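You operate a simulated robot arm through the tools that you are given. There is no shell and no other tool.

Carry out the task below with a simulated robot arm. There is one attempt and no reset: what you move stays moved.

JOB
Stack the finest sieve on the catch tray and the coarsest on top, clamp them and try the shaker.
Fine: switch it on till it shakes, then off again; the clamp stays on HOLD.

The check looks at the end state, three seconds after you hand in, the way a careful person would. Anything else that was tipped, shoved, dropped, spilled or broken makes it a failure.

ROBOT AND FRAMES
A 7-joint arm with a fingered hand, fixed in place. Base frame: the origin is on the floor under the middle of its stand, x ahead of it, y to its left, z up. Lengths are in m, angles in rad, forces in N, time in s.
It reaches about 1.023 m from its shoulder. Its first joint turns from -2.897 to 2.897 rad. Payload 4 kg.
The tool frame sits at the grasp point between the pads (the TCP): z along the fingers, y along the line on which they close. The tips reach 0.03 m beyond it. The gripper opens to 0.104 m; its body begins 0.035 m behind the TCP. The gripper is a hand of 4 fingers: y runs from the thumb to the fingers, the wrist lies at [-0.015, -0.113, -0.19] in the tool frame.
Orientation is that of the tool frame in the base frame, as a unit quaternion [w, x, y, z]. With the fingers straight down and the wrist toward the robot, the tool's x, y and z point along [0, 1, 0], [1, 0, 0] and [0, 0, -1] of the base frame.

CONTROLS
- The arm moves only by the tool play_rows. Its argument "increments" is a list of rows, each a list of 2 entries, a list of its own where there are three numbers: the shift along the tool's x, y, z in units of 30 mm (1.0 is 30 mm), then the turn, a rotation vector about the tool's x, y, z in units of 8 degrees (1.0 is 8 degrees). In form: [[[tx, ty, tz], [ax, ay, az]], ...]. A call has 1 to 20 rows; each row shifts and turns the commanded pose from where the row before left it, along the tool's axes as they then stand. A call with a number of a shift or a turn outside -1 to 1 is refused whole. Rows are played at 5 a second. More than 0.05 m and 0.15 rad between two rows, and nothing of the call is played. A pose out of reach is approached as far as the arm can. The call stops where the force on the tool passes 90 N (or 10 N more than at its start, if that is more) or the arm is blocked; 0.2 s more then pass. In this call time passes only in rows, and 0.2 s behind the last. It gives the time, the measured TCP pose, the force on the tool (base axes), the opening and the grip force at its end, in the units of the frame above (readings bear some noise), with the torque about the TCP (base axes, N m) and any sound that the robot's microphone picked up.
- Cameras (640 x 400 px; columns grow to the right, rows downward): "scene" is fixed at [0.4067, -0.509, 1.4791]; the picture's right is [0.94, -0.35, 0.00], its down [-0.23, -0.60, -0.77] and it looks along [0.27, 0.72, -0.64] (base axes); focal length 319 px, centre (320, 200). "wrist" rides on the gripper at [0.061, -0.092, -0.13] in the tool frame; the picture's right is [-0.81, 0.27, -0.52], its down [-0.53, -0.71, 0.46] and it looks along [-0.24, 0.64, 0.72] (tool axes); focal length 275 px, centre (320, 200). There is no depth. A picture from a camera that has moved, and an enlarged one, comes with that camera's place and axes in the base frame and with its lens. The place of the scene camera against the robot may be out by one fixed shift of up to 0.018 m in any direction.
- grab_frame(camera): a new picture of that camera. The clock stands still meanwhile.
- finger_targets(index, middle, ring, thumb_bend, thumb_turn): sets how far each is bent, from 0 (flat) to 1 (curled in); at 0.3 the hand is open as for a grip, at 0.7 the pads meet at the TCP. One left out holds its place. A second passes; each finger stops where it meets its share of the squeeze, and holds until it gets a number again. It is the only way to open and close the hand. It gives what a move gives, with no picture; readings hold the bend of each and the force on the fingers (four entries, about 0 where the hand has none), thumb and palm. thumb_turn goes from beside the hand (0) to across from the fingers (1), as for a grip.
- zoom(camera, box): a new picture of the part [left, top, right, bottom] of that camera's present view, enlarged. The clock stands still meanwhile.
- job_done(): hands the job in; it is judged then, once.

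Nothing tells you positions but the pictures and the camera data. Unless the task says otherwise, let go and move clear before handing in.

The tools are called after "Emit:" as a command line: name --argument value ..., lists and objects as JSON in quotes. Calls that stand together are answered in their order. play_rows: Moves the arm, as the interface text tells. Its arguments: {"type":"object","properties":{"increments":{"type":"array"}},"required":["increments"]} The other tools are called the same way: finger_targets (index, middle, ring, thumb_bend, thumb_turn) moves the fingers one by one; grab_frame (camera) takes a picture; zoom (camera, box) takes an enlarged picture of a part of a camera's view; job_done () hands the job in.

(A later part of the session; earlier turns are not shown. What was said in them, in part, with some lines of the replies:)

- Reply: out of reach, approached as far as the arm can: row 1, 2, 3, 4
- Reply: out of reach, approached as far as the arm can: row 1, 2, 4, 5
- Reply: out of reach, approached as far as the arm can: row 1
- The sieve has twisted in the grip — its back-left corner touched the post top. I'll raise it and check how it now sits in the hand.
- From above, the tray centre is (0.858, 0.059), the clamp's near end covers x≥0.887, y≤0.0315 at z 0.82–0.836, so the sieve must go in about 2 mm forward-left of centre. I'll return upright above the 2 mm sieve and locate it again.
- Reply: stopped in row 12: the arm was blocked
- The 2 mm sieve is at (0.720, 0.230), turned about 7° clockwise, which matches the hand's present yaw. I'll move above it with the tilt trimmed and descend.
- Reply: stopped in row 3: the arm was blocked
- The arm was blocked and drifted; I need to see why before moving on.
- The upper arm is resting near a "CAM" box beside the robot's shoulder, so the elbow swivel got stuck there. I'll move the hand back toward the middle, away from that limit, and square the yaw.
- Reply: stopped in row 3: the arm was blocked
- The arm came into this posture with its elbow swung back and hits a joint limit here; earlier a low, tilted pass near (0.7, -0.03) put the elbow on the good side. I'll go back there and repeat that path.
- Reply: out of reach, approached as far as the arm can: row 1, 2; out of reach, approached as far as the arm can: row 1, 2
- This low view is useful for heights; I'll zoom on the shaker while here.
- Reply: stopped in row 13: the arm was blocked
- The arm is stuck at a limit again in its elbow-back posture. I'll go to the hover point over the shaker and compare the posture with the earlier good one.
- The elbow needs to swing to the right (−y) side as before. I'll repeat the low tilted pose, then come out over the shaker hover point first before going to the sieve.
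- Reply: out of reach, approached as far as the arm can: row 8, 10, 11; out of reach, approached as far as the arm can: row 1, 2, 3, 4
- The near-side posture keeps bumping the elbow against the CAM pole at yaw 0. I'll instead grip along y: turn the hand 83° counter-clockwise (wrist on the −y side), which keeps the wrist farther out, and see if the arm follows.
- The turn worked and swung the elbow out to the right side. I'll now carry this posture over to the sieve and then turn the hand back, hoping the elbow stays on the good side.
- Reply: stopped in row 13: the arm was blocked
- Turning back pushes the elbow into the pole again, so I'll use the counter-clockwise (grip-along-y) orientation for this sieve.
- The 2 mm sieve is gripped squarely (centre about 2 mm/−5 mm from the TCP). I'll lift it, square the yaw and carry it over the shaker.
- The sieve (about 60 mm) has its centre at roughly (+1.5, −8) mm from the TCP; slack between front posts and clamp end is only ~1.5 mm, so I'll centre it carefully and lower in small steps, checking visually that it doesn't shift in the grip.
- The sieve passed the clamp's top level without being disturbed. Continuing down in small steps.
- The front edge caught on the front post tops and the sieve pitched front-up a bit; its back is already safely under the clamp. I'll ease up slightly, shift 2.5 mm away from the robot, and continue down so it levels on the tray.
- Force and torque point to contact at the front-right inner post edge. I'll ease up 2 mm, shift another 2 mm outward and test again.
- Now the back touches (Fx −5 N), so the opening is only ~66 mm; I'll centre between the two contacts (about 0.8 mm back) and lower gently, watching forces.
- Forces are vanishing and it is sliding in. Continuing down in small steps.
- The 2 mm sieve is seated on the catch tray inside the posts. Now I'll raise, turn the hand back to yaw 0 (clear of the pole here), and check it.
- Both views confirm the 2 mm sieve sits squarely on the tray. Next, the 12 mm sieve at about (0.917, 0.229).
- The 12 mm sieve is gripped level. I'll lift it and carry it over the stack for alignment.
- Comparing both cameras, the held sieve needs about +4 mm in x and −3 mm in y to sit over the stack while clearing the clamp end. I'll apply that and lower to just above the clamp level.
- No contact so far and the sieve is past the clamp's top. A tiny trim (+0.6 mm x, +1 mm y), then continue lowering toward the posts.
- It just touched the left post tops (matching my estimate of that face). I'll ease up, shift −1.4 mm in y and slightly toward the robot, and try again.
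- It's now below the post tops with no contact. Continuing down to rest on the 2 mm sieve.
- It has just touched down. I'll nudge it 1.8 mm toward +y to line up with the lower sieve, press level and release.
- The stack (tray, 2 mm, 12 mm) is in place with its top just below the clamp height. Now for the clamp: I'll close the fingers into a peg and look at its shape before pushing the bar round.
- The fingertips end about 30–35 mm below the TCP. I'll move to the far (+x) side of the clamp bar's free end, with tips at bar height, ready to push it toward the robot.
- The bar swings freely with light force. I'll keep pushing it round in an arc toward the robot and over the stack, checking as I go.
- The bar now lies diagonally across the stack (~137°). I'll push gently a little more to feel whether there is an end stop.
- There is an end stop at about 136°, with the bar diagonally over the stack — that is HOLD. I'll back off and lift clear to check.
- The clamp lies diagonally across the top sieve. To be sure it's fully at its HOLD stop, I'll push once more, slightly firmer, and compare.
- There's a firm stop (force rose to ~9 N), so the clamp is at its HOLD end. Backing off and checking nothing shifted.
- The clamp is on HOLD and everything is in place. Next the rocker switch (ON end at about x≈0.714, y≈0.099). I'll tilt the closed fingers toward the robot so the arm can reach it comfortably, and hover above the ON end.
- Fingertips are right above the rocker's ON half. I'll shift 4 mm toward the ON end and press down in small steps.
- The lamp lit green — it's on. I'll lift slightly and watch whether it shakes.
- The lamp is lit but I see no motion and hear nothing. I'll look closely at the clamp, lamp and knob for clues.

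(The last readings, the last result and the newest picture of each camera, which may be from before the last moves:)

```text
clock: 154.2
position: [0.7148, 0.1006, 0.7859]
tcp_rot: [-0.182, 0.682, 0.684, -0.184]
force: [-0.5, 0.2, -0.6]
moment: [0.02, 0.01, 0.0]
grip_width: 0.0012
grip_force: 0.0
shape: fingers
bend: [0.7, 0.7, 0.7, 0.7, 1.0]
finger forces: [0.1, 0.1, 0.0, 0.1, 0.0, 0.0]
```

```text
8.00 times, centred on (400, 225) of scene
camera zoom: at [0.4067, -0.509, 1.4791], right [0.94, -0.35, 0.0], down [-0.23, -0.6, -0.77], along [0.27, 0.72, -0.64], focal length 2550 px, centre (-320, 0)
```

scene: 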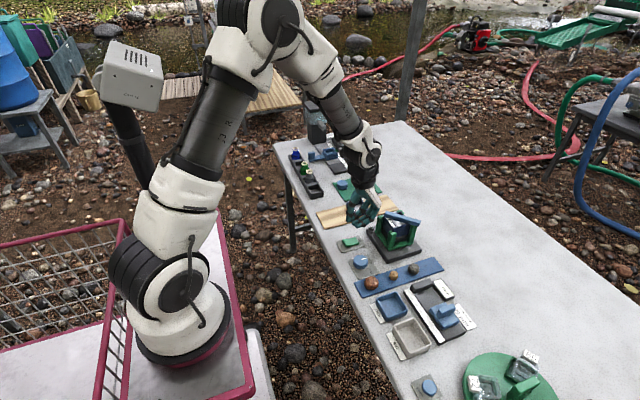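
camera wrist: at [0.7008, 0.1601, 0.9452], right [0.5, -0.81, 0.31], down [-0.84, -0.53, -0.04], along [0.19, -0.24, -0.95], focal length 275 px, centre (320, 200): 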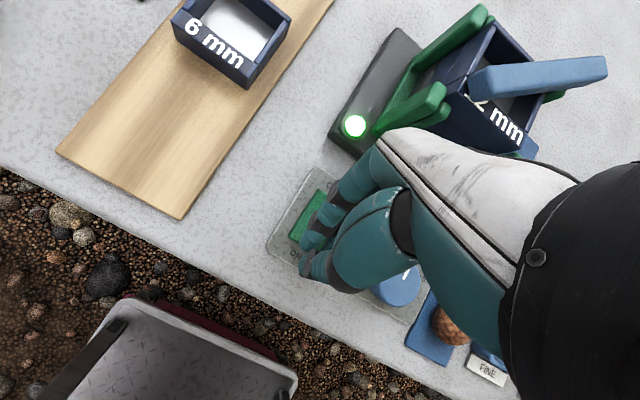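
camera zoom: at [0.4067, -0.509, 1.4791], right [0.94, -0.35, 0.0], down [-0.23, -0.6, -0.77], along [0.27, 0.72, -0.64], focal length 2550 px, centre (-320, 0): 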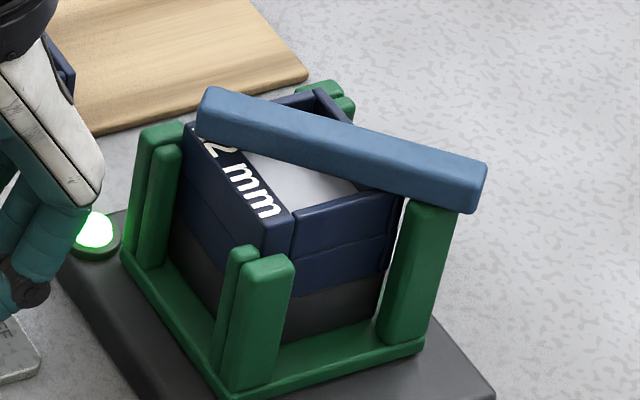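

Emit:
zoom --camera "scene" --box '[360, 185, 450, 265]'

Emit:
zoom --camera "wrist" --box '[320, 0, 620, 180]'

```text
5.00 times, centred on (405, 225) of scene
camera zoom: at [0.4067, -0.509, 1.4791], right [0.94, -0.35, 0.0], down [-0.23, -0.6, -0.77], along [0.27, 0.72, -0.64], focal length 1594 px, centre (-105, 75)
```

zoom: 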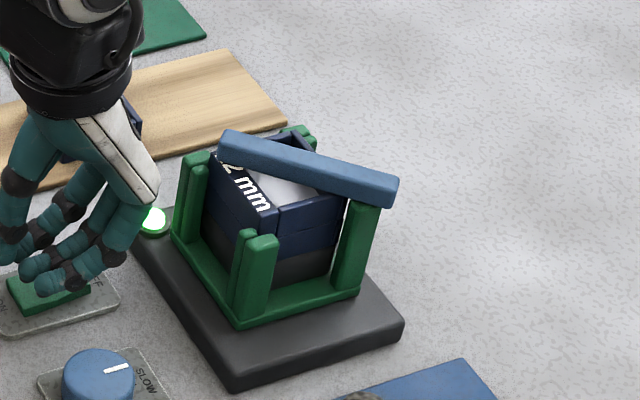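

```text
2.13 times, centred on (470, 90) of wrist
camera zoom: at [0.7008, 0.1601, 0.9452], right [0.5, -0.81, 0.31], down [-0.84, -0.53, -0.04], along [0.19, -0.24, -0.95], focal length 587 px, centre (0, 435)
```

zoom: 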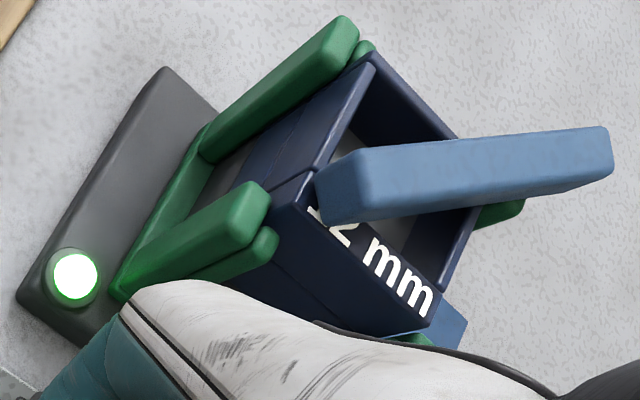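

Emit:
zoom --camera "scene" --box '[412, 212, 436, 236]'

Emit:
play_rows --increments '[[[0, -0.1, -0.17], [0, 0, 0]]]'

Emit:
zoom --camera "scene" --box '[412, 212, 436, 236]'

```text
16.00 times, centred on (424, 224) of scene
camera zoom: at [0.4067, -0.509, 1.4791], right [0.94, -0.35, 0.0], down [-0.23, -0.6, -0.77], along [0.27, 0.72, -0.64], focal length 5100 px, centre (-1344, -184)
```

zoom: 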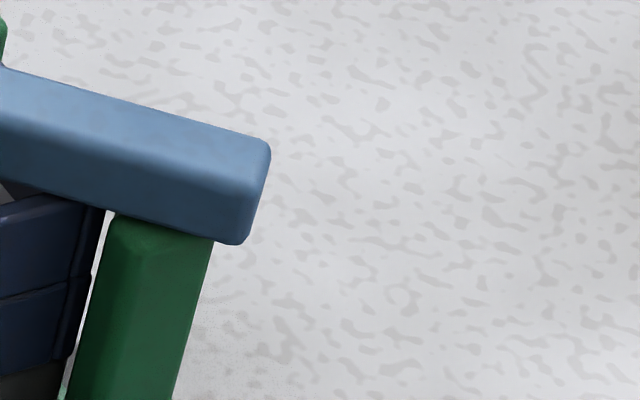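

```text
clock: 154.6
position: [0.714, 0.1005, 0.792]
tcp_rot: [-0.183, 0.682, 0.683, -0.183]
force: [-0.1, -0.7, 0.8]
moment: [0.01, 0.06, 0.01]
grip_width: 0.0013
grip_force: 0.1
shape: fingers
bend: [0.7, 0.7, 0.7, 0.7, 1.0]
finger forces: [0.0, 0.0, 0.0, 0.0, 0.0, 0.0]
```

```text
16.00 times, centred on (424, 224) of scene
camera zoom: at [0.4067, -0.509, 1.4791], right [0.94, -0.35, 0.0], down [-0.23, -0.6, -0.77], along [0.27, 0.72, -0.64], focal length 5100 px, centre (-1344, -184)
```

zoom: 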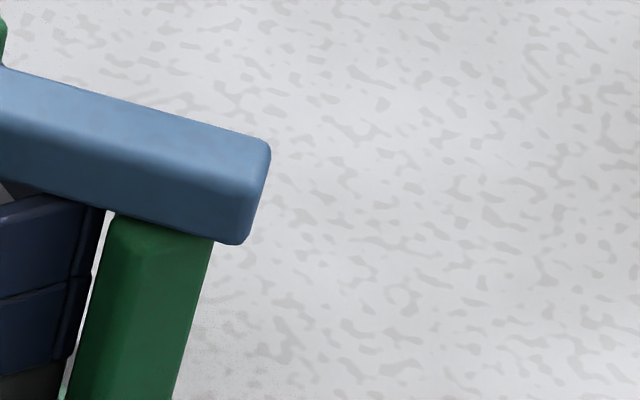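

No shaking yet after 7 s. I'll wait a bit longer to see whether it has a start-up delay, checking for sound and motion.

Emit:
play_rows --increments '[[[0, 0, 0], [0, 0, 0]], [[0, 0, 0], [0, 0, 0]], [[0, 0, 0], [0, 0, 0]], [[0, 0, 0], [0, 0, 0]], [[0, 0, 0], [0, 0, 0]], [[0, 0, 0], [0, 0, 0]], [[0, 0, 0], [0, 0, 0]], [[0, 0, 0], [0, 0, 0]], [[0, 0, 0], [0, 0, 0]], [[0, 0, 0], [0, 0, 0]], [[0, 0, 0], [0, 0, 0]], [[0, 0, 0], [0, 0, 0]], [[0, 0, 0], [0, 0, 0]], [[0, 0, 0], [0, 0, 0]], [[0, 0, 0], [0, 0, 0]]]'

Emit:
zoom --camera "scene" --box '[360, 185, 450, 265]'

```text
clock: 157.8
position: [0.7137, 0.1017, 0.7921]
tcp_rot: [-0.184, 0.682, 0.683, -0.184]
force: [-0.7, -0.1, 0.1]
moment: [0.01, -0.05, -0.04]
grip_width: 0.0012
grip_force: 0.1
shape: fingers
bend: [0.7, 0.7, 0.7, 0.7, 1.0]
finger forces: [0.1, 0.0, 0.0, 0.0, 0.0, 0.0]
```

```text
5.00 times, centred on (405, 225) of scene
camera zoom: at [0.4067, -0.509, 1.4791], right [0.94, -0.35, 0.0], down [-0.23, -0.6, -0.77], along [0.27, 0.72, -0.64], focal length 1594 px, centre (-105, 75)
```

zoom: 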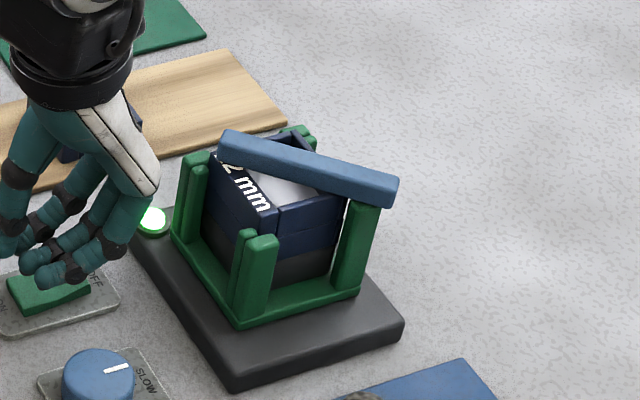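

Emit:
zoom --camera "scene" --box '[426, 219, 432, 223]'

Emit:
play_rows --increments '[[[0, 0, 0], [0, 0, 0]], [[0, 0, 0], [0, 0, 0]]]'

Emit:
zoom --camera "scene" --box '[426, 219, 432, 223]'

```text
16.00 times, centred on (429, 221) of scene
camera zoom: at [0.4067, -0.509, 1.4791], right [0.94, -0.35, 0.0], down [-0.23, -0.6, -0.77], along [0.27, 0.72, -0.64], focal length 5100 px, centre (-1424, -136)
```

zoom: 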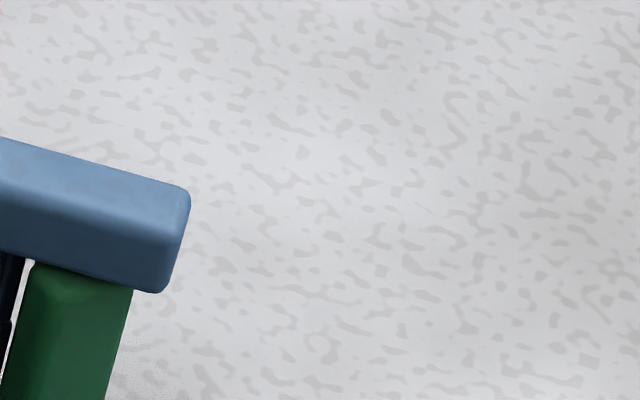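

```text
clock: 158.4
position: [0.7134, 0.1016, 0.7916]
tcp_rot: [-0.184, 0.683, 0.683, -0.184]
force: [0.7, -0.1, -0.4]
moment: [0.0, -0.02, 0.0]
grip_width: 0.0011
grip_force: 0.1
shape: fingers
bend: [0.7, 0.7, 0.7, 0.7, 1.0]
finger forces: [0.1, 0.0, 0.1, 0.1, 0.0, 0.0]
```

```text
16.00 times, centred on (429, 221) of scene
camera zoom: at [0.4067, -0.509, 1.4791], right [0.94, -0.35, 0.0], down [-0.23, -0.6, -0.77], along [0.27, 0.72, -0.64], focal length 5100 px, centre (-1424, -136)
```

zoom: 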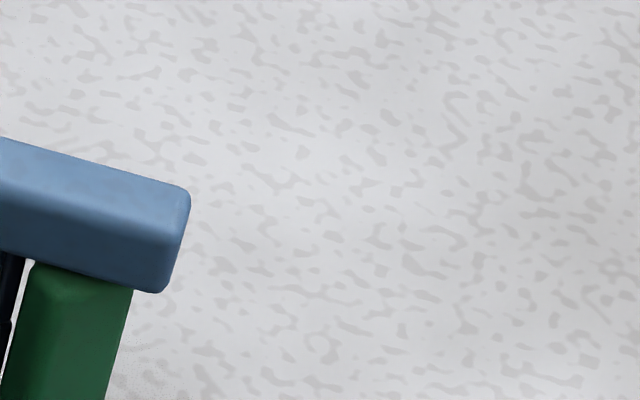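

No motion is visible at any sample. To tell whether it was moving at all (the samples could coincide with its rhythm), I'll switch it off and compare high-zoom images. Moving over the OFF end.

Emit:
play_rows --increments '[[[0, 0.42, -0.4], [0, 0, 0]], [[0, 0.43, -0.4], [0, 0, 0]], [[0, 0.2, 0.345], [0, 0, 0]], [[0, 0, 0], [0, 0, 0]]]'

Emit:
zoom --camera "scene" --box '[325, 200, 405, 260]'

Emit:
zoom --camera "wrist" --box '[200, 150, 380, 330]'

```text
clock: 159.4
position: [0.7495, 0.1009, 0.7877]
tcp_rot: [-0.184, 0.682, 0.684, -0.184]
force: [0.5, 0.0, -0.3]
moment: [-0.01, 0.04, 0.0]
grip_width: 0.0011
grip_force: 0.1
shape: fingers
bend: [0.7, 0.7, 0.7, 0.7, 1.0]
finger forces: [0.1, 0.0, 0.0, 0.0, 0.0, 0.1]
```

```text
6.67 times, centred on (365, 230) of scene
camera zoom: at [0.4067, -0.509, 1.4791], right [0.94, -0.35, 0.0], down [-0.23, -0.6, -0.77], along [0.27, 0.72, -0.64], focal length 2125 px, centre (20, 0)
```

zoom: 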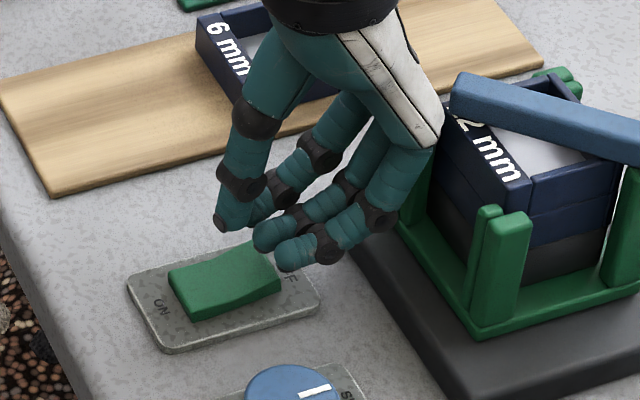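

```text
2.22 times, centred on (290, 240) of wrist
camera zoom: at [0.735, 0.1607, 0.9473], right [0.5, -0.81, 0.31], down [-0.84, -0.53, -0.04], along [0.2, -0.24, -0.95], focal length 612 px, centre (387, 111)
```

zoom: 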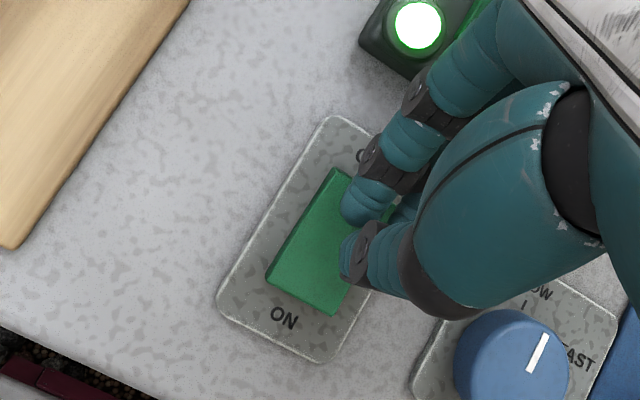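

The palm would come too close to the front posts at this tilt, so I'll raise, reduce the tilt to 15°, and approach the OFF end that way.

Emit:
play_rows --increments '[[[0, -0.3, -0.52], [0, 0, 0]], [[0, -0.3, -0.52], [0, 0, 0]], [[0, 0, 0], [-0.95, 0, 0]], [[0, 0, 0], [-0.93, 0, 0]], [[0, -0.26, 0.07], [0, 0, 0]], [[0, 0, 0], [0, 0, 0]]]'

Emit:
zoom --camera "scene" --box '[325, 190, 425, 260]'

Emit:
grab_frame --camera "wrist"

```text
clock: 160.8
position: [0.7398, 0.1017, 0.8231]
tcp_rot: [-0.091, 0.7, 0.702, -0.093]
force: [1.1, 0.4, -0.2]
moment: [0.01, -0.01, 0.03]
grip_width: 0.0015
grip_force: 0.0
shape: fingers
bend: [0.7, 0.7, 0.7, 0.7, 1.0]
finger forces: [0.0, 0.0, 0.0, 0.0, 0.2, 0.0]
```

```text
5.71 times, centred on (375, 225) of scene
camera zoom: at [0.4067, -0.509, 1.4791], right [0.94, -0.35, 0.0], down [-0.23, -0.6, -0.77], along [0.27, 0.72, -0.64], focal length 1822 px, centre (6, 57)
```

zoom: 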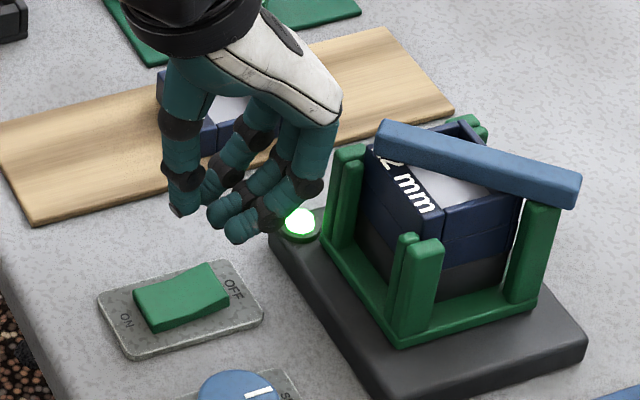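

```text
taken
camera wrist: at [0.6858, 0.1602, 0.974], right [0.4, -0.81, 0.43], down [-0.81, -0.53, -0.26], along [0.44, -0.24, -0.87], focal length 275 px, centre (320, 200)
```

wrist: 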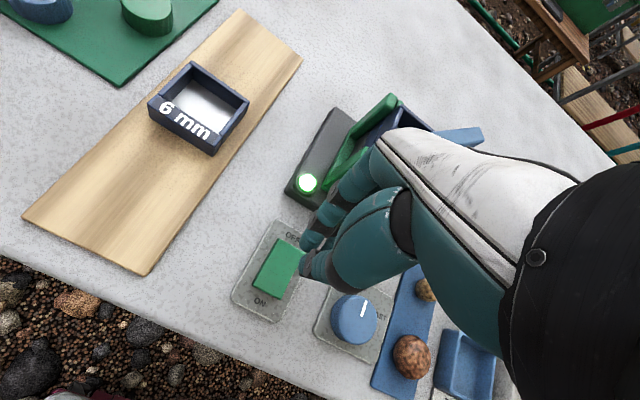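

Emit:
zoom --camera "scene" --box '[396, 226, 420, 250]'

Emit:
play_rows --increments '[[[0, 0.1, 0.37], [0, 0, 0]], [[0, 0.1, 0.37], [0, 0, 0]], [[0, 0.1, 0.37], [0, 0, 0]], [[0, 0.08, 0.3], [0, 0, 0]], [[0, 0, 0], [0, 0, 0]]]'

Emit:
zoom --camera "scene" --box '[325, 190, 425, 260]'

```text
16.00 times, centred on (408, 238) of scene
camera zoom: at [0.4067, -0.509, 1.4791], right [0.94, -0.35, 0.0], down [-0.23, -0.6, -0.77], along [0.27, 0.72, -0.64], focal length 5100 px, centre (-1088, -408)
```

zoom: 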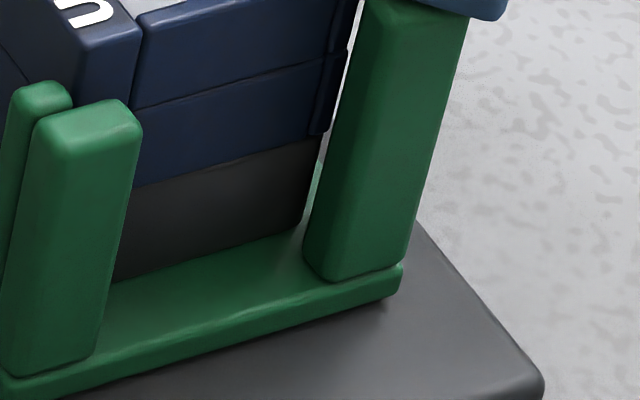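

```text
clock: 162.0
position: [0.7404, 0.1021, 0.7797]
tcp_rot: [-0.092, 0.7, 0.702, -0.092]
force: [-0.4, -0.1, 0.2]
moment: [0.02, -0.02, -0.07]
grip_width: 0.0013
grip_force: 0.0
shape: fingers
bend: [0.7, 0.7, 0.7, 0.7, 1.0]
finger forces: [0.0, 0.0, 0.1, 0.0, 0.0, 0.1]
```

```text
5.71 times, centred on (375, 225) of scene
camera zoom: at [0.4067, -0.509, 1.4791], right [0.94, -0.35, 0.0], down [-0.23, -0.6, -0.77], along [0.27, 0.72, -0.64], focal length 1822 px, centre (6, 57)
```

zoom: 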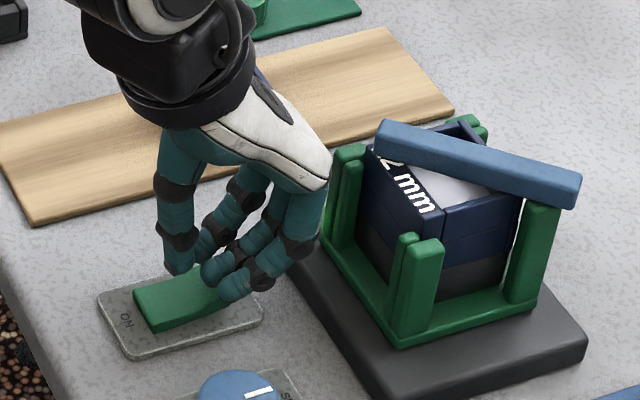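

Emit:
play_rows --increments '[[[0, 0.035, 0.13], [0, 0, 0]], [[0, 0, 0], [0, 0, 0]]]'

Emit:
play_rows --increments '[[[0, 0.026, 0.097], [0, 0, 0]], [[0, 0, 0], [0, 0, 0]]]'

Emit:
play_rows --increments '[[[0, 0.026, 0.097], [0, 0, 0]], [[0, 0, 0], [0, 0, 0]]]'

Emit:
zoom --camera "wrist" --box '[220, 130, 400, 310]'

```text
clock: 162.6
position: [0.7392, 0.1019, 0.7767]
tcp_rot: [-0.092, 0.701, 0.701, -0.093]
force: [0.0, -1.0, 0.6]
moment: [-0.01, 0.0, -0.04]
grip_width: 0.0013
grip_force: 0.0
shape: fingers
bend: [0.7, 0.7, 0.7, 0.7, 1.0]
finger forces: [0.1, 0.1, 0.0, 0.1, 0.0, 0.1]
```

```text
clock: 163.2
position: [0.7397, 0.1013, 0.7736]
tcp_rot: [-0.092, 0.7, 0.702, -0.092]
force: [0.3, 0.1, 0.5]
moment: [0.01, -0.01, 0.04]
grip_width: 0.0011
grip_force: 0.1
shape: fingers
bend: [0.7, 0.7, 0.7, 0.7, 1.0]
finger forces: [0.0, 0.0, 0.0, 0.0, 0.0, 0.0]
```

```text
clock: 163.8
position: [0.7404, 0.1014, 0.7706]
tcp_rot: [-0.093, 0.701, 0.701, -0.093]
force: [0.4, -0.5, -0.2]
moment: [-0.03, -0.03, 0.02]
grip_width: 0.0012
grip_force: 0.1
shape: fingers
bend: [0.7, 0.7, 0.7, 0.7, 1.0]
finger forces: [0.0, 0.0, 0.0, 0.0, 0.0, 0.0]
```

```text
2.22 times, centred on (310, 220) of wrist
camera zoom: at [0.6862, 0.1604, 0.9199], right [0.4, -0.81, 0.43], down [-0.81, -0.53, -0.26], along [0.43, -0.24, -0.87], focal length 612 px, centre (342, 156)
```

zoom: 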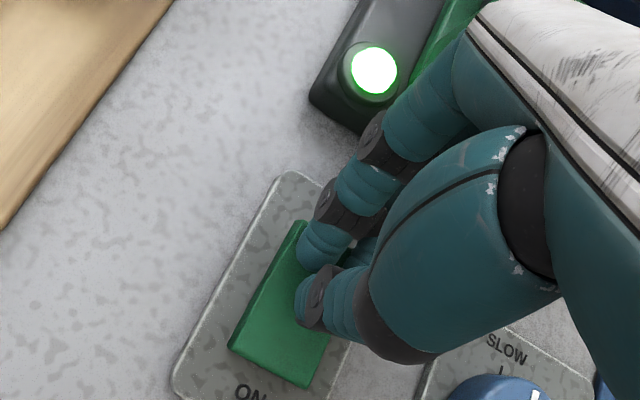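

Emit:
play_rows --increments '[[[0, 0.026, 0.097], [0, 0, 0]], [[0, 0, 0], [0, 0, 0]]]'

Emit:
play_rows --increments '[[[0, 0.026, 0.097], [0, 0, 0]], [[0, 0, 0], [0, 0, 0]]]'

Emit:
zoom --camera "wrist" --box '[220, 130, 400, 310]'

```text
clock: 164.4
position: [0.7397, 0.1007, 0.7673]
tcp_rot: [-0.093, 0.7, 0.702, -0.094]
force: [-0.2, 0.2, -0.6]
moment: [0.01, -0.02, 0.0]
grip_width: 0.0008
grip_force: 0.0
shape: fingers
bend: [0.7, 0.7, 0.7, 0.7, 1.0]
finger forces: [0.0, 0.1, 0.0, 0.1, 0.0, 0.0]
```

```text
clock: 165.0
position: [0.7409, 0.102, 0.7657]
tcp_rot: [-0.091, 0.701, 0.702, -0.09]
force: [7.4, -1.3, 14.8]
moment: [0.11, -0.15, -0.05]
grip_width: 0.0
grip_force: 8.1
shape: fingers
bend: [0.7, 0.7, 0.7, 0.7, 1.0]
finger forces: [14.6, 1.1, 0.0, 0.0, 0.0, 0.1]
```

```text
2.22 times, centred on (310, 220) of wrist
camera zoom: at [0.6866, 0.1603, 0.915], right [0.4, -0.81, 0.43], down [-0.81, -0.53, -0.26], along [0.44, -0.24, -0.87], focal length 612 px, centre (342, 156)
```

zoom: 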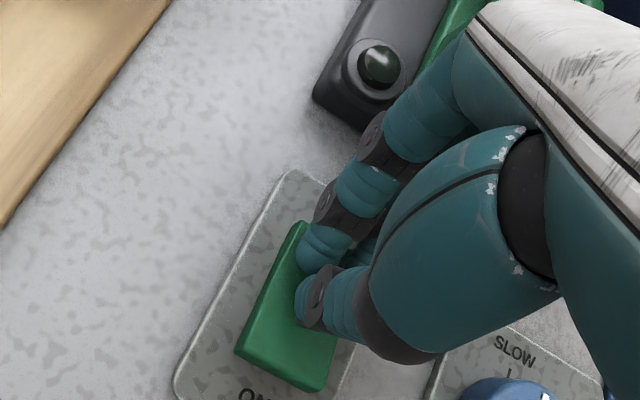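

The lamp is out (OFF). I'll lift off and compare the platform's position with the "on" images.

Emit:
play_rows --increments '[[[0, -0.1, -0.37], [0, 0, 0]], [[0, -0.13, -0.48], [0, 0, 0]], [[0, -0.13, -0.48], [0, 0, 0]], [[0, 0, 0], [0, 0, 0]]]'

Emit:
zoom --camera "scene" --box '[412, 212, 436, 236]'

Emit:
zoom --camera "scene" --box '[396, 226, 420, 250]'

Emit:
zoom --camera "scene" --box '[325, 190, 425, 260]'

```text
clock: 166.0
position: [0.7398, 0.1004, 0.8045]
tcp_rot: [-0.093, 0.7, 0.702, -0.093]
force: [-0.5, 0.6, -0.3]
moment: [0.01, 0.01, 0.01]
grip_width: 0.0015
grip_force: 0.0
shape: fingers
bend: [0.7, 0.7, 0.7, 0.7, 1.0]
finger forces: [0.0, 0.0, 0.0, 0.1, 0.1, 0.0]
```

```text
16.00 times, centred on (424, 224) of scene
camera zoom: at [0.4067, -0.509, 1.4791], right [0.94, -0.35, 0.0], down [-0.23, -0.6, -0.77], along [0.27, 0.72, -0.64], focal length 5100 px, centre (-1344, -184)
```

zoom: 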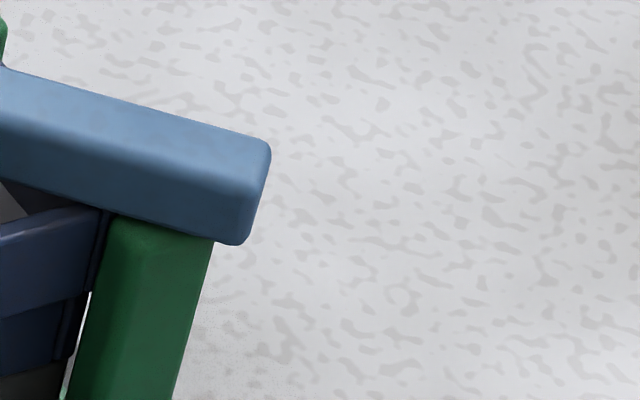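

```text
16.00 times, centred on (408, 238) of scene
camera zoom: at [0.4067, -0.509, 1.4791], right [0.94, -0.35, 0.0], down [-0.23, -0.6, -0.77], along [0.27, 0.72, -0.64], focal length 5100 px, centre (-1088, -408)
```

zoom: 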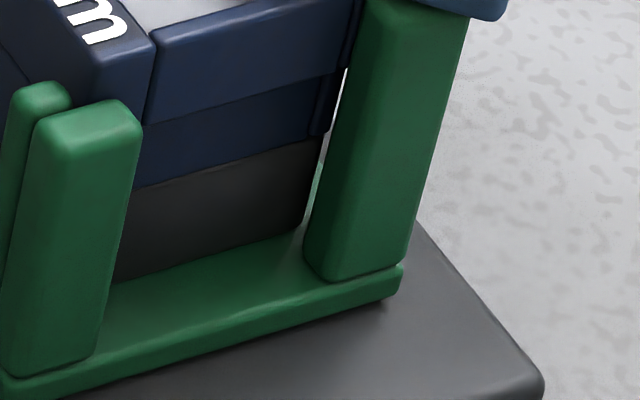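

```text
5.71 times, centred on (375, 225) of scene
camera zoom: at [0.4067, -0.509, 1.4791], right [0.94, -0.35, 0.0], down [-0.23, -0.6, -0.77], along [0.27, 0.72, -0.64], focal length 1822 px, centre (6, 57)
```

zoom: 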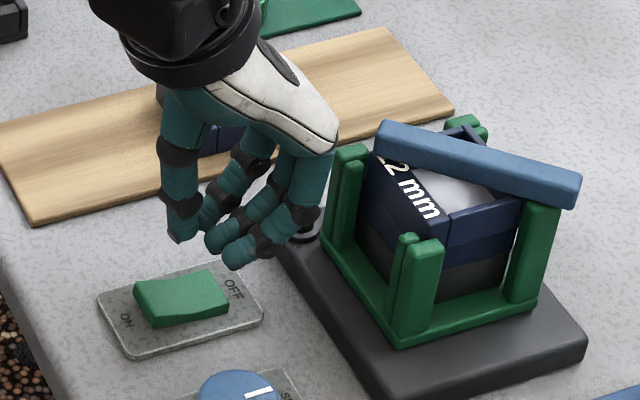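

Interesting: the upper sieve has shifted a few millimetres since the "on" images, so some shaking may have occurred. Let me look closely at the stack now.

Emit:
zoom --camera "scene" --box '[375, 200, 430, 250]'

Emit:
zoom --camera "scene" --box '[378, 205, 410, 235]'

Emit:
zoom --camera "wrist" --box '[290, 60, 500, 200]'

```text
8.00 times, centred on (402, 225) of scene
camera zoom: at [0.4067, -0.509, 1.4791], right [0.94, -0.35, 0.0], down [-0.23, -0.6, -0.77], along [0.27, 0.72, -0.64], focal length 2550 px, centre (-340, 0)
```

zoom: 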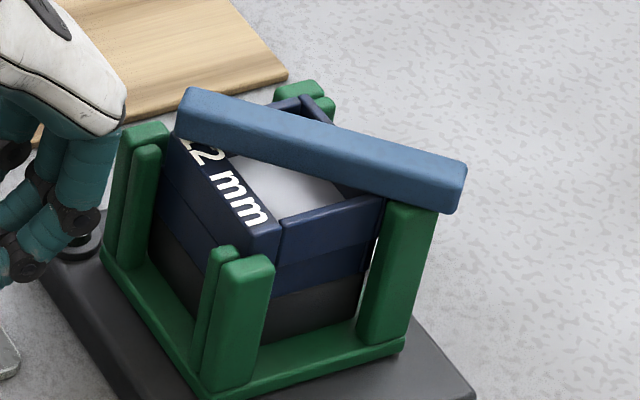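

```text
13.33 times, centred on (394, 220) of scene
camera zoom: at [0.4067, -0.509, 1.4791], right [0.94, -0.35, 0.0], down [-0.23, -0.6, -0.77], along [0.27, 0.72, -0.64], focal length 4250 px, centre (-667, -67)
```

zoom: 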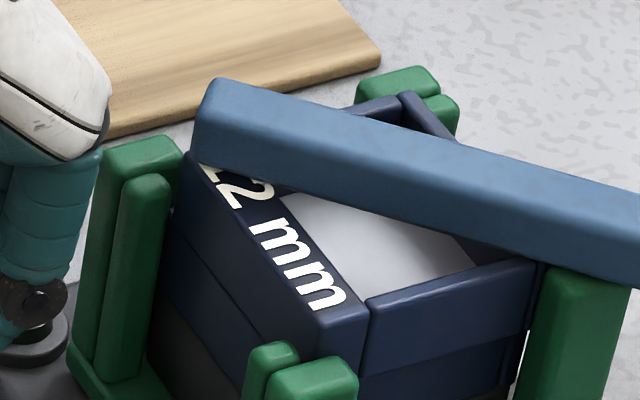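

```text
2.86 times, centred on (395, 130) of wrist
camera zoom: at [0.6859, 0.1598, 0.9554], right [0.4, -0.81, 0.43], down [-0.81, -0.53, -0.25], along [0.43, -0.24, -0.87], focal length 786 px, centre (106, 400)
```

zoom: 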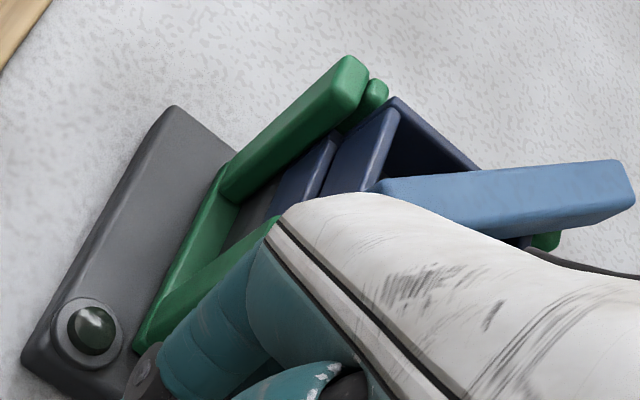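

The upper sieve slid about 4 mm between frames, so the unit does shake, apparently after a long start-up delay. To be certain it shook properly with the clamp on HOLD, I'll switch it on once more and watch it more closely.

Emit:
play_rows --increments '[[[0, 0, 0], [0.94, 0, 0]], [[0, 0, 0], [0.94, 0, 0]], [[0, -0.44, 0.93], [0, 0, 0]], [[0, 0, 0], [0, 0, 0]]]'

Emit:
zoom --camera "scene" --box '[325, 190, 425, 260]'

Emit:
zoom --camera "wrist" --box '[220, 150, 380, 330]'

```text
clock: 167.0
position: [0.715, 0.1005, 0.7878]
tcp_rot: [-0.184, 0.682, 0.683, -0.184]
force: [0.1, 0.4, 0.2]
moment: [0.03, -0.03, -0.05]
grip_width: 0.0013
grip_force: 0.2
shape: fingers
bend: [0.7, 0.7, 0.7, 0.7, 1.0]
finger forces: [0.0, 0.0, 0.1, 0.0, 0.0, 0.0]
```

```text
5.71 times, centred on (375, 225) of scene
camera zoom: at [0.4067, -0.509, 1.4791], right [0.94, -0.35, 0.0], down [-0.23, -0.6, -0.77], along [0.27, 0.72, -0.64], focal length 1822 px, centre (6, 57)
```

zoom: 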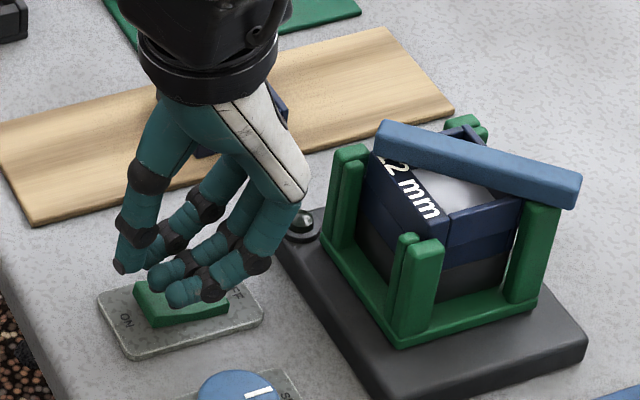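

```text
2.22 times, centred on (300, 240) of wrist
camera zoom: at [0.7012, 0.1598, 0.9469], right [0.5, -0.81, 0.31], down [-0.84, -0.53, -0.04], along [0.19, -0.24, -0.95], focal length 612 px, centre (364, 111)
```

zoom: 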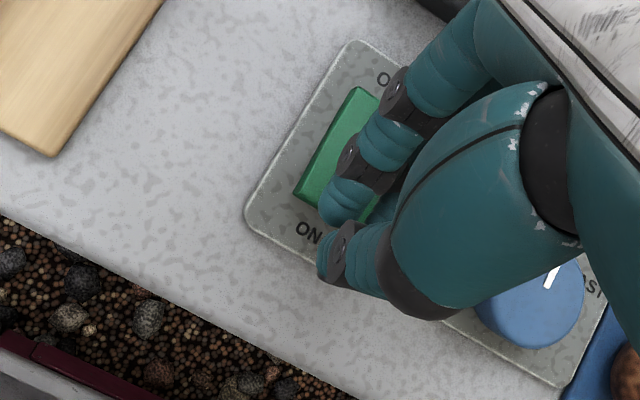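

Emit:
play_rows --increments '[[[0, 0.14, 0.24], [0, 0, 0]], [[0, 0.14, 0.24], [0, 0, 0]], [[0, 0.06, 0.1], [0, 0, 0]], [[0, 0, 0], [0, 0, 0]]]'

Emit:
play_rows --increments '[[[0, 0.06, 0.1], [0, 0, 0]], [[0, 0, 0], [0, 0, 0]]]'

Emit:
zoom --camera "scene" --box '[370, 200, 430, 250]'

```text
clock: 168.0
position: [0.7146, 0.1013, 0.7676]
tcp_rot: [-0.183, 0.682, 0.683, -0.184]
force: [0.0, 0.2, 0.9]
moment: [-0.03, 0.0, 0.0]
grip_width: 0.0005
grip_force: 0.5
shape: fingers
bend: [0.7, 0.7, 0.7, 0.7, 1.0]
finger forces: [0.8, 0.0, 0.0, 0.0, 0.0, 0.0]
```

```text
clock: 168.6
position: [0.7151, 0.1007, 0.765]
tcp_rot: [-0.184, 0.683, 0.683, -0.183]
force: [0.7, -0.3, 4.4]
moment: [-0.07, -0.07, 0.02]
grip_width: 0.0012
grip_force: 1.9
shape: fingers
bend: [0.7, 0.7, 0.7, 0.7, 1.0]
finger forces: [0.1, 4.6, 0.0, 0.0, 0.1, 0.0]
```

```text
8.00 times, centred on (400, 225) of scene
camera zoom: at [0.4067, -0.509, 1.4791], right [0.94, -0.35, 0.0], down [-0.23, -0.6, -0.77], along [0.27, 0.72, -0.64], focal length 2550 px, centre (-320, 0)
```

zoom: 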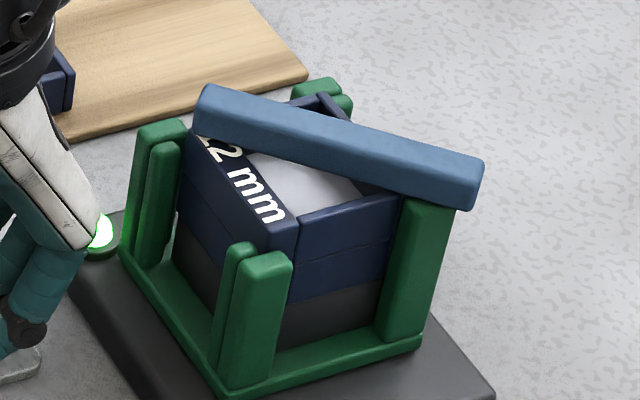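

The platform is displaced in this frame — it is moving. Let me lift off slightly and sample again to confirm the shaking.

Emit:
play_rows --increments '[[[0, -0.2, -0.345], [0, 0, 0]]]'

Emit:
zoom --camera "scene" --box '[370, 200, 430, 250]'

Emit:
play_rows --increments '[[[0, 0, 0], [0, 0, 0]]]'

Emit:
zoom --camera "scene" --box '[370, 200, 430, 250]'

```text
clock: 169.0
position: [0.7146, 0.0997, 0.7762]
tcp_rot: [-0.184, 0.683, 0.683, -0.184]
force: [0.2, -0.5, -0.4]
moment: [-0.03, 0.0, 0.01]
grip_width: 0.001
grip_force: 0.1
shape: fingers
bend: [0.7, 0.7, 0.7, 0.7, 1.0]
finger forces: [0.0, 0.0, 0.0, 0.0, 0.1, 0.0]
```

```text
8.00 times, centred on (400, 225) of scene
camera zoom: at [0.4067, -0.509, 1.4791], right [0.94, -0.35, 0.0], down [-0.23, -0.6, -0.77], along [0.27, 0.72, -0.64], focal length 2550 px, centre (-320, 0)
```

zoom: 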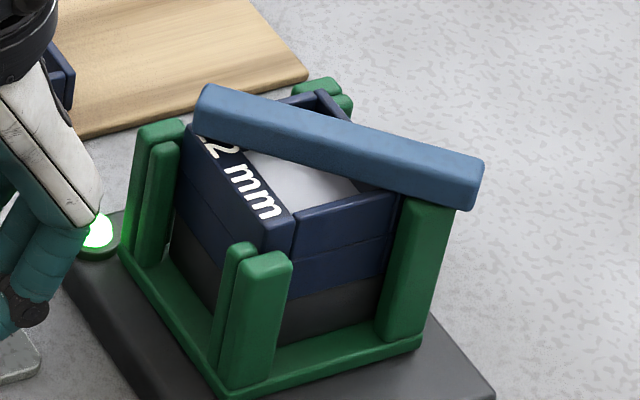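

```text
clock: 169.4
position: [0.7142, 0.1014, 0.7761]
tcp_rot: [-0.183, 0.682, 0.684, -0.184]
force: [0.0, -0.4, -0.3]
moment: [0.01, -0.01, -0.02]
grip_width: 0.001
grip_force: 0.1
shape: fingers
bend: [0.7, 0.7, 0.7, 0.7, 1.0]
finger forces: [0.1, 0.0, 0.0, 0.0, 0.0, 0.0]
```

```text
8.00 times, centred on (400, 225) of scene
camera zoom: at [0.4067, -0.509, 1.4791], right [0.94, -0.35, 0.0], down [-0.23, -0.6, -0.77], along [0.27, 0.72, -0.64], focal length 2550 px, centre (-320, 0)
```

zoom: 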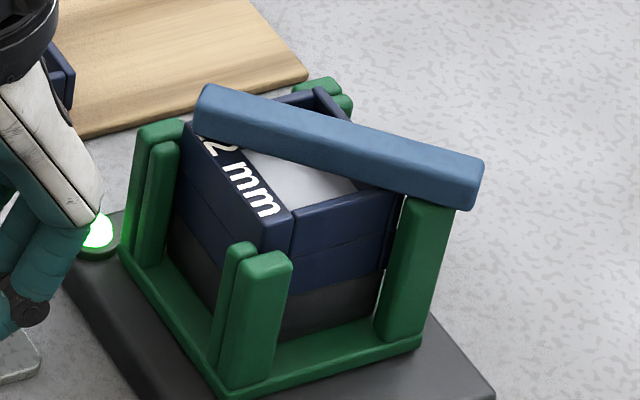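

It is clearly shaking (the sieves move within the frame while the clamp stays on HOLD). Now I'll switch it off: lift, reduce tilt, move over the OFF end.

Emit:
play_rows --increments '[[[0, -0.33, -0.58], [0, 0, 0]], [[0, -0.33, -0.58], [0, 0, 0]], [[0, 0, 0], [-0.94, 0, 0]], [[0, 0, 0], [-0.94, 0, 0]], [[0, 0.55, 0.2], [0, 0, 0]], [[0, 0.6, 0.4], [0, 0, 0]], [[0, 0.0, 0.3], [0, 0, 0]], [[0, 0, 0], [0, 0, 0]]]'

Emit:
zoom --camera "wrist" --box '[220, 130, 400, 310]'

Emit:
zoom --camera "scene" --box '[325, 190, 425, 260]'

```text
clock: 171.2
position: [0.741, 0.1019, 0.7806]
tcp_rot: [-0.092, 0.7, 0.702, -0.092]
force: [0.1, 0.9, 0.0]
moment: [-0.01, -0.01, 0.04]
grip_width: 0.0012
grip_force: 0.0
shape: fingers
bend: [0.7, 0.7, 0.7, 0.7, 1.0]
finger forces: [0.1, 0.0, 0.1, 0.1, 0.0, 0.1]
```

```text
2.22 times, centred on (310, 220) of wrist
camera zoom: at [0.6873, 0.1607, 0.9311], right [0.4, -0.81, 0.43], down [-0.81, -0.53, -0.26], along [0.43, -0.24, -0.87], focal length 612 px, centre (342, 156)
```

zoom: 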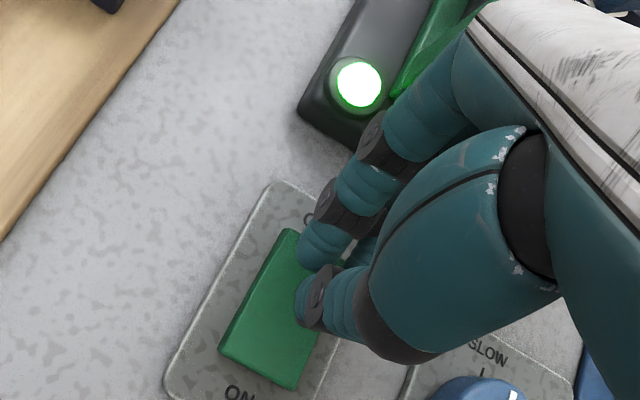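

```text
5.71 times, centred on (375, 225) of scene
camera zoom: at [0.4067, -0.509, 1.4791], right [0.94, -0.35, 0.0], down [-0.23, -0.6, -0.77], along [0.27, 0.72, -0.64], focal length 1822 px, centre (6, 57)
```

zoom: 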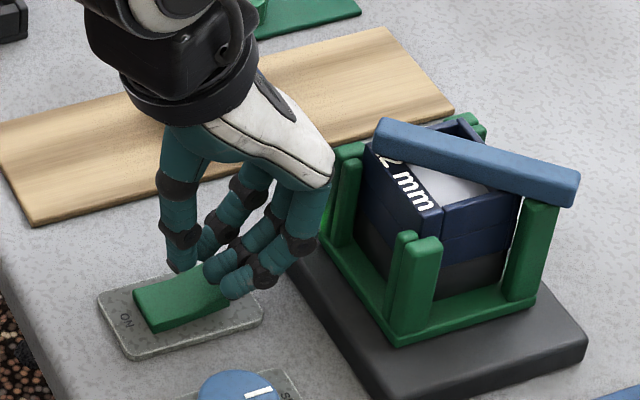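

Positioned over the OFF end; pressing down in small steps until the lamp goes out.

Emit:
play_rows --increments '[[[0, 0.06, 0.23], [0, 0, 0]], [[0, 0.04, 0.16], [0, 0, 0]], [[0, 0, 0], [0, 0, 0]]]'

Emit:
play_rows --increments '[[[0, 0.02, 0.07], [0, 0, 0]], [[0, 0, 0], [0, 0, 0]]]'

Emit:
zoom --camera "wrist" --box '[220, 130, 400, 310]'

```text
clock: 172.0
position: [0.7417, 0.1016, 0.7693]
tcp_rot: [-0.093, 0.7, 0.701, -0.093]
force: [0.3, -0.4, 1.7]
moment: [0.0, -0.01, 0.02]
grip_width: 0.0008
grip_force: 0.8
shape: fingers
bend: [0.7, 0.7, 0.7, 0.7, 1.0]
finger forces: [1.3, 0.0, 0.0, 0.0, 0.1, 0.0]
```

```text
clock: 172.6
position: [0.742, 0.101, 0.7677]
tcp_rot: [-0.093, 0.7, 0.702, -0.093]
force: [0.1, 0.6, -0.2]
moment: [0.03, 0.0, 0.0]
grip_width: 0.0012
grip_force: 0.1
shape: fingers
bend: [0.7, 0.7, 0.7, 0.7, 1.0]
finger forces: [0.0, 0.0, 0.1, 0.0, 0.0, 0.0]
```

```text
2.22 times, centred on (310, 220) of wrist
camera zoom: at [0.6872, 0.1603, 0.9171], right [0.4, -0.81, 0.43], down [-0.81, -0.53, -0.25], along [0.43, -0.24, -0.87], focal length 612 px, centre (342, 156)
```

zoom: 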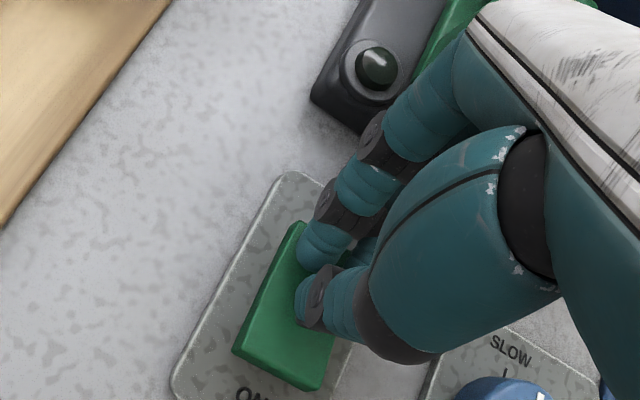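

The rocker snapped over and the lamp is out. Lifting clear and checking the final state of everything.

Emit:
play_rows --increments '[[[0, -0.1, -0.37], [0, 0, 0]], [[0, -0.2, -0.75], [0, 0, 0]], [[0, -0.24, -0.9], [0, 0, 0]], [[0, -0.24, -0.9], [0, 0, 0]], [[0, -0.24, -0.9], [0, 0, 0]], [[0, -0.24, -0.9], [0, 0, 0]], [[0, 0, 0], [0, 0, 0]]]'

Emit:
grab_frame --camera "scene"

Emit:
zoom --camera "scene" --box '[330, 190, 440, 270]'

Emit:
zoom --camera "scene" --box '[375, 200, 430, 250]'

Emit:
grab_frame --camera "wrist"

```text
clock: 174.2
position: [0.7424, 0.1017, 0.913]
tcp_rot: [-0.092, 0.7, 0.702, -0.093]
force: [0.7, -1.4, 0.5]
moment: [0.01, 0.02, -0.03]
grip_width: 0.0014
grip_force: 0.0
shape: fingers
bend: [0.7, 0.7, 0.7, 0.7, 1.0]
finger forces: [0.0, 0.0, 0.1, 0.0, 0.1, 0.0]
```

```text
taken
```

scene: 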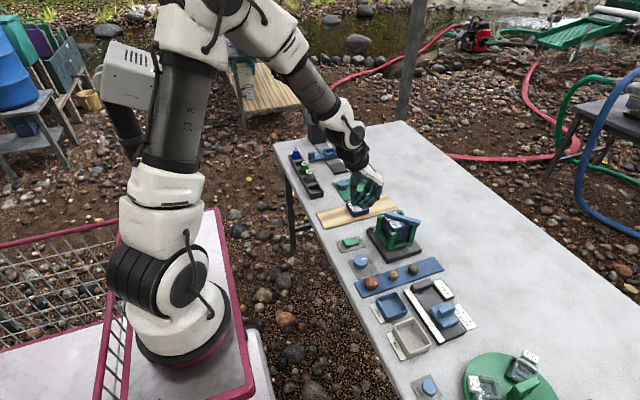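

```text
5.00 times, centred on (385, 230) of scene
camera zoom: at [0.4067, -0.509, 1.4791], right [0.94, -0.35, 0.0], down [-0.23, -0.6, -0.77], along [0.27, 0.72, -0.64], focal length 1594 px, centre (-5, 50)
```

zoom: 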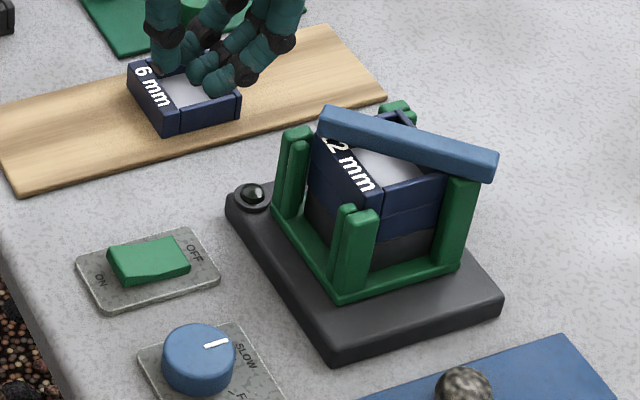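

```text
8.00 times, centred on (402, 225) of scene
camera zoom: at [0.4067, -0.509, 1.4791], right [0.94, -0.35, 0.0], down [-0.23, -0.6, -0.77], along [0.27, 0.72, -0.64], focal length 2550 px, centre (-340, 0)
```

zoom: 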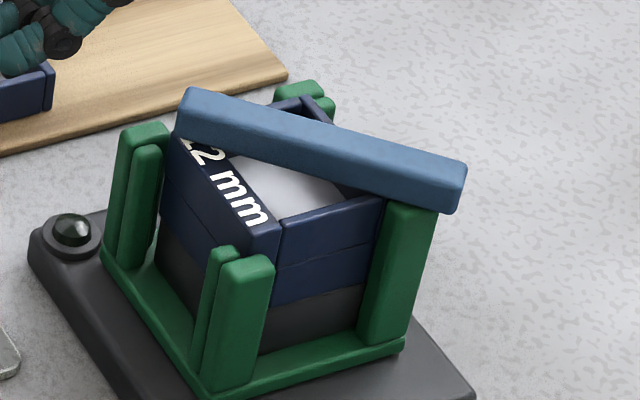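

```text
taken
camera wrist: at [0.6883, 0.1602, 1.0636], right [0.4, -0.81, 0.43], down [-0.81, -0.53, -0.25], along [0.43, -0.24, -0.87], focal length 275 px, centre (320, 200)
```

wrist: 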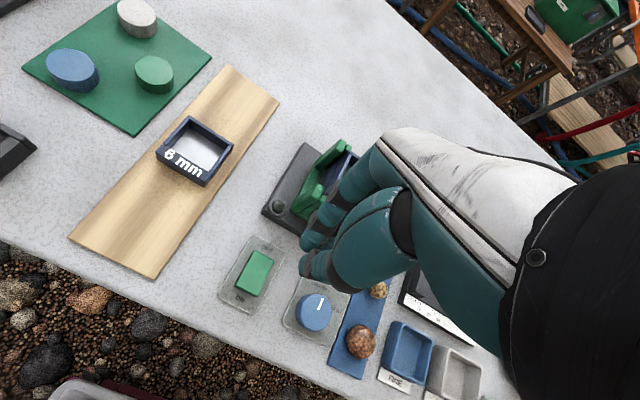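

Emit:
zoom --camera "scene" --box '[360, 185, 450, 265]'

Emit:
zoom --camera "scene" --box '[412, 212, 436, 236]'

Emit:
zoom --camera "scene" --box '[396, 226, 420, 250]'

Emit:
zoom --camera "scene" --box '[340, 230, 390, 280]'

```text
5.00 times, centred on (405, 225) of scene
camera zoom: at [0.4067, -0.509, 1.4791], right [0.94, -0.35, 0.0], down [-0.23, -0.6, -0.77], along [0.27, 0.72, -0.64], focal length 1594 px, centre (-105, 75)
```

zoom: 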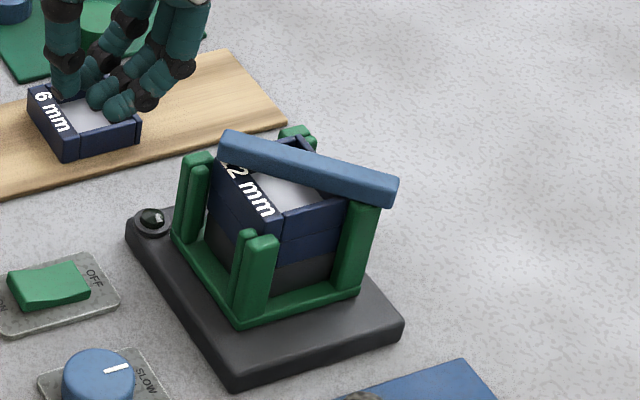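

```text
16.00 times, centred on (424, 224) of scene
camera zoom: at [0.4067, -0.509, 1.4791], right [0.94, -0.35, 0.0], down [-0.23, -0.6, -0.77], along [0.27, 0.72, -0.64], focal length 5100 px, centre (-1344, -184)
```

zoom: 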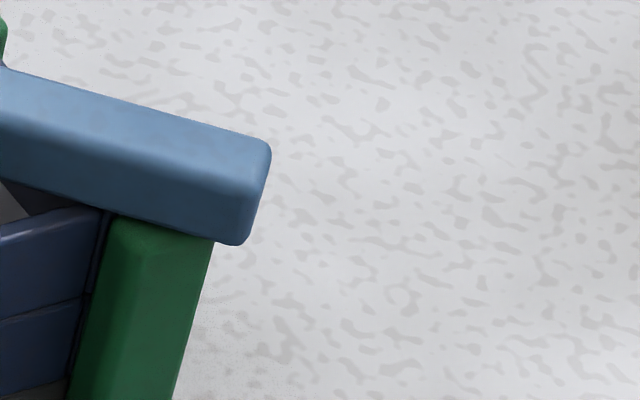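

```text
16.00 times, centred on (408, 238) of scene
camera zoom: at [0.4067, -0.509, 1.4791], right [0.94, -0.35, 0.0], down [-0.23, -0.6, -0.77], along [0.27, 0.72, -0.64], focal length 5100 px, centre (-1088, -408)
```

zoom: 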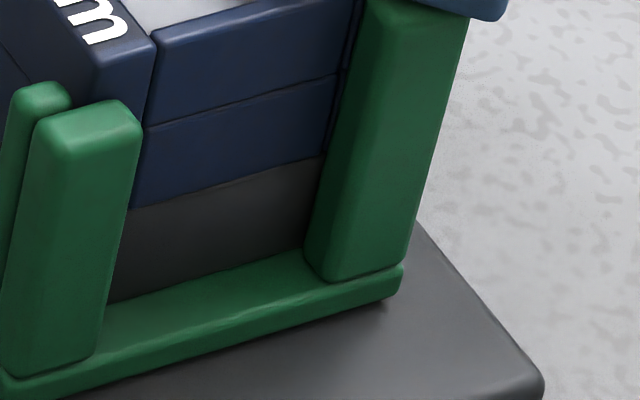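

```text
8.00 times, centred on (365, 255) of scene
camera zoom: at [0.4067, -0.509, 1.4791], right [0.94, -0.35, 0.0], down [-0.23, -0.6, -0.77], along [0.27, 0.72, -0.64], focal length 2550 px, centre (-40, -240)
```

zoom: 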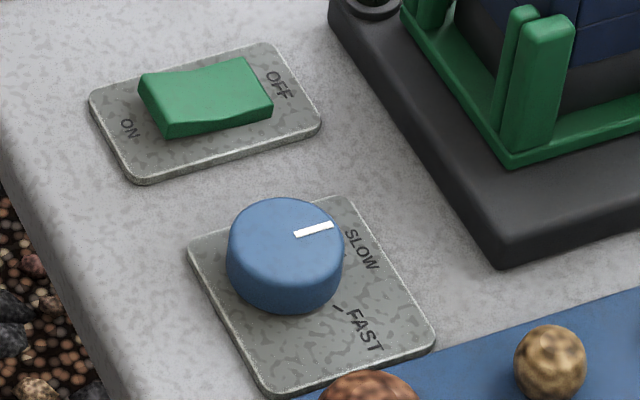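

Switch is OFF with the lamp dark, the stack (tray, 2 mm, 12 mm) sits level inside the posts, and the clamp is still across it on HOLD; nothing else has moved. I'll raise the hand clear and hand in.

Emit:
play_rows --increments '[[[0, -0.1, -0.7], [0, 0, 0]], [[0, -0.1, -0.7], [0, 0, 0]], [[0, -0.1, -0.7], [0, 0, 0]], [[0, 0, 0], [0, 0, 0]]]'

Emit:
grab_frame --camera "scene"

```text
clock: 175.2
position: [0.7498, 0.1006, 0.9765]
tcp_rot: [-0.093, 0.701, 0.701, -0.093]
force: [0.8, 0.2, 0.0]
moment: [0.01, 0.01, -0.04]
grip_width: 0.0013
grip_force: 0.1
shape: fingers
bend: [0.7, 0.7, 0.7, 0.7, 1.0]
finger forces: [0.1, 0.0, 0.1, 0.0, 0.0, 0.1]
```

```text
taken
```

scene: 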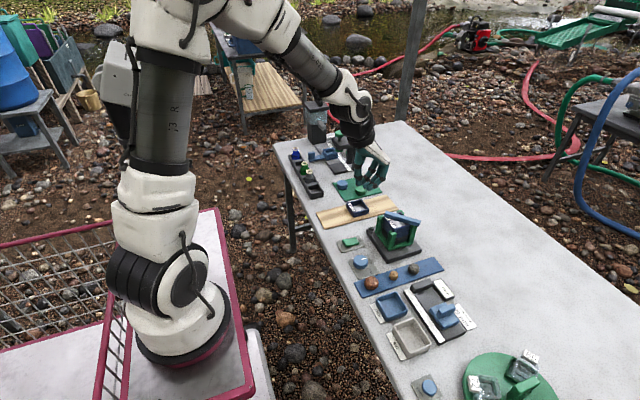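

The hand is clear, the shaker is off, the clamp is on HOLD over the stack, and the rest of the table is as it was. Handing in.

Emit:
job_done

```text
The job is handed in.
```

The 2 mm sieve is on the catch tray with the 12 mm sieve on top, and the clamp bar is across them at its HOLD stop. The shaker has been run and is switched off. I've handed the job in, but no result came back.

- **Stack:** I used only the two sieves you named. The 6 mm sieve stayed on its board; a third sieve would not fit under the clamp bar. There are about 3 mm between the bar and the top sieve, so the bar holds the stack in without pressing on it.
- **Shaker:** I switched it on twice. The first time the lamp lit, but I saw no movement for about 15 seconds, so I switched it off. After that the top sieve had shifted about 4 mm. The second time I saw the platform and sieves moving, then switched it off. The lamp is out and the speed knob is still on SLOW.
- **First try at the 2 mm sieve:** It caught on the clamp bar and twisted in the grip, so I set it back on the board and gripped it again.
- **Camera box by the robot:** While going back for that sieve, the upper arm seems to have pressed against the "CAM 26" camera box on its pole beside the robot. The box looked tilted then and upright afterwards.

Nothing else on the table looks moved in the last pictures.
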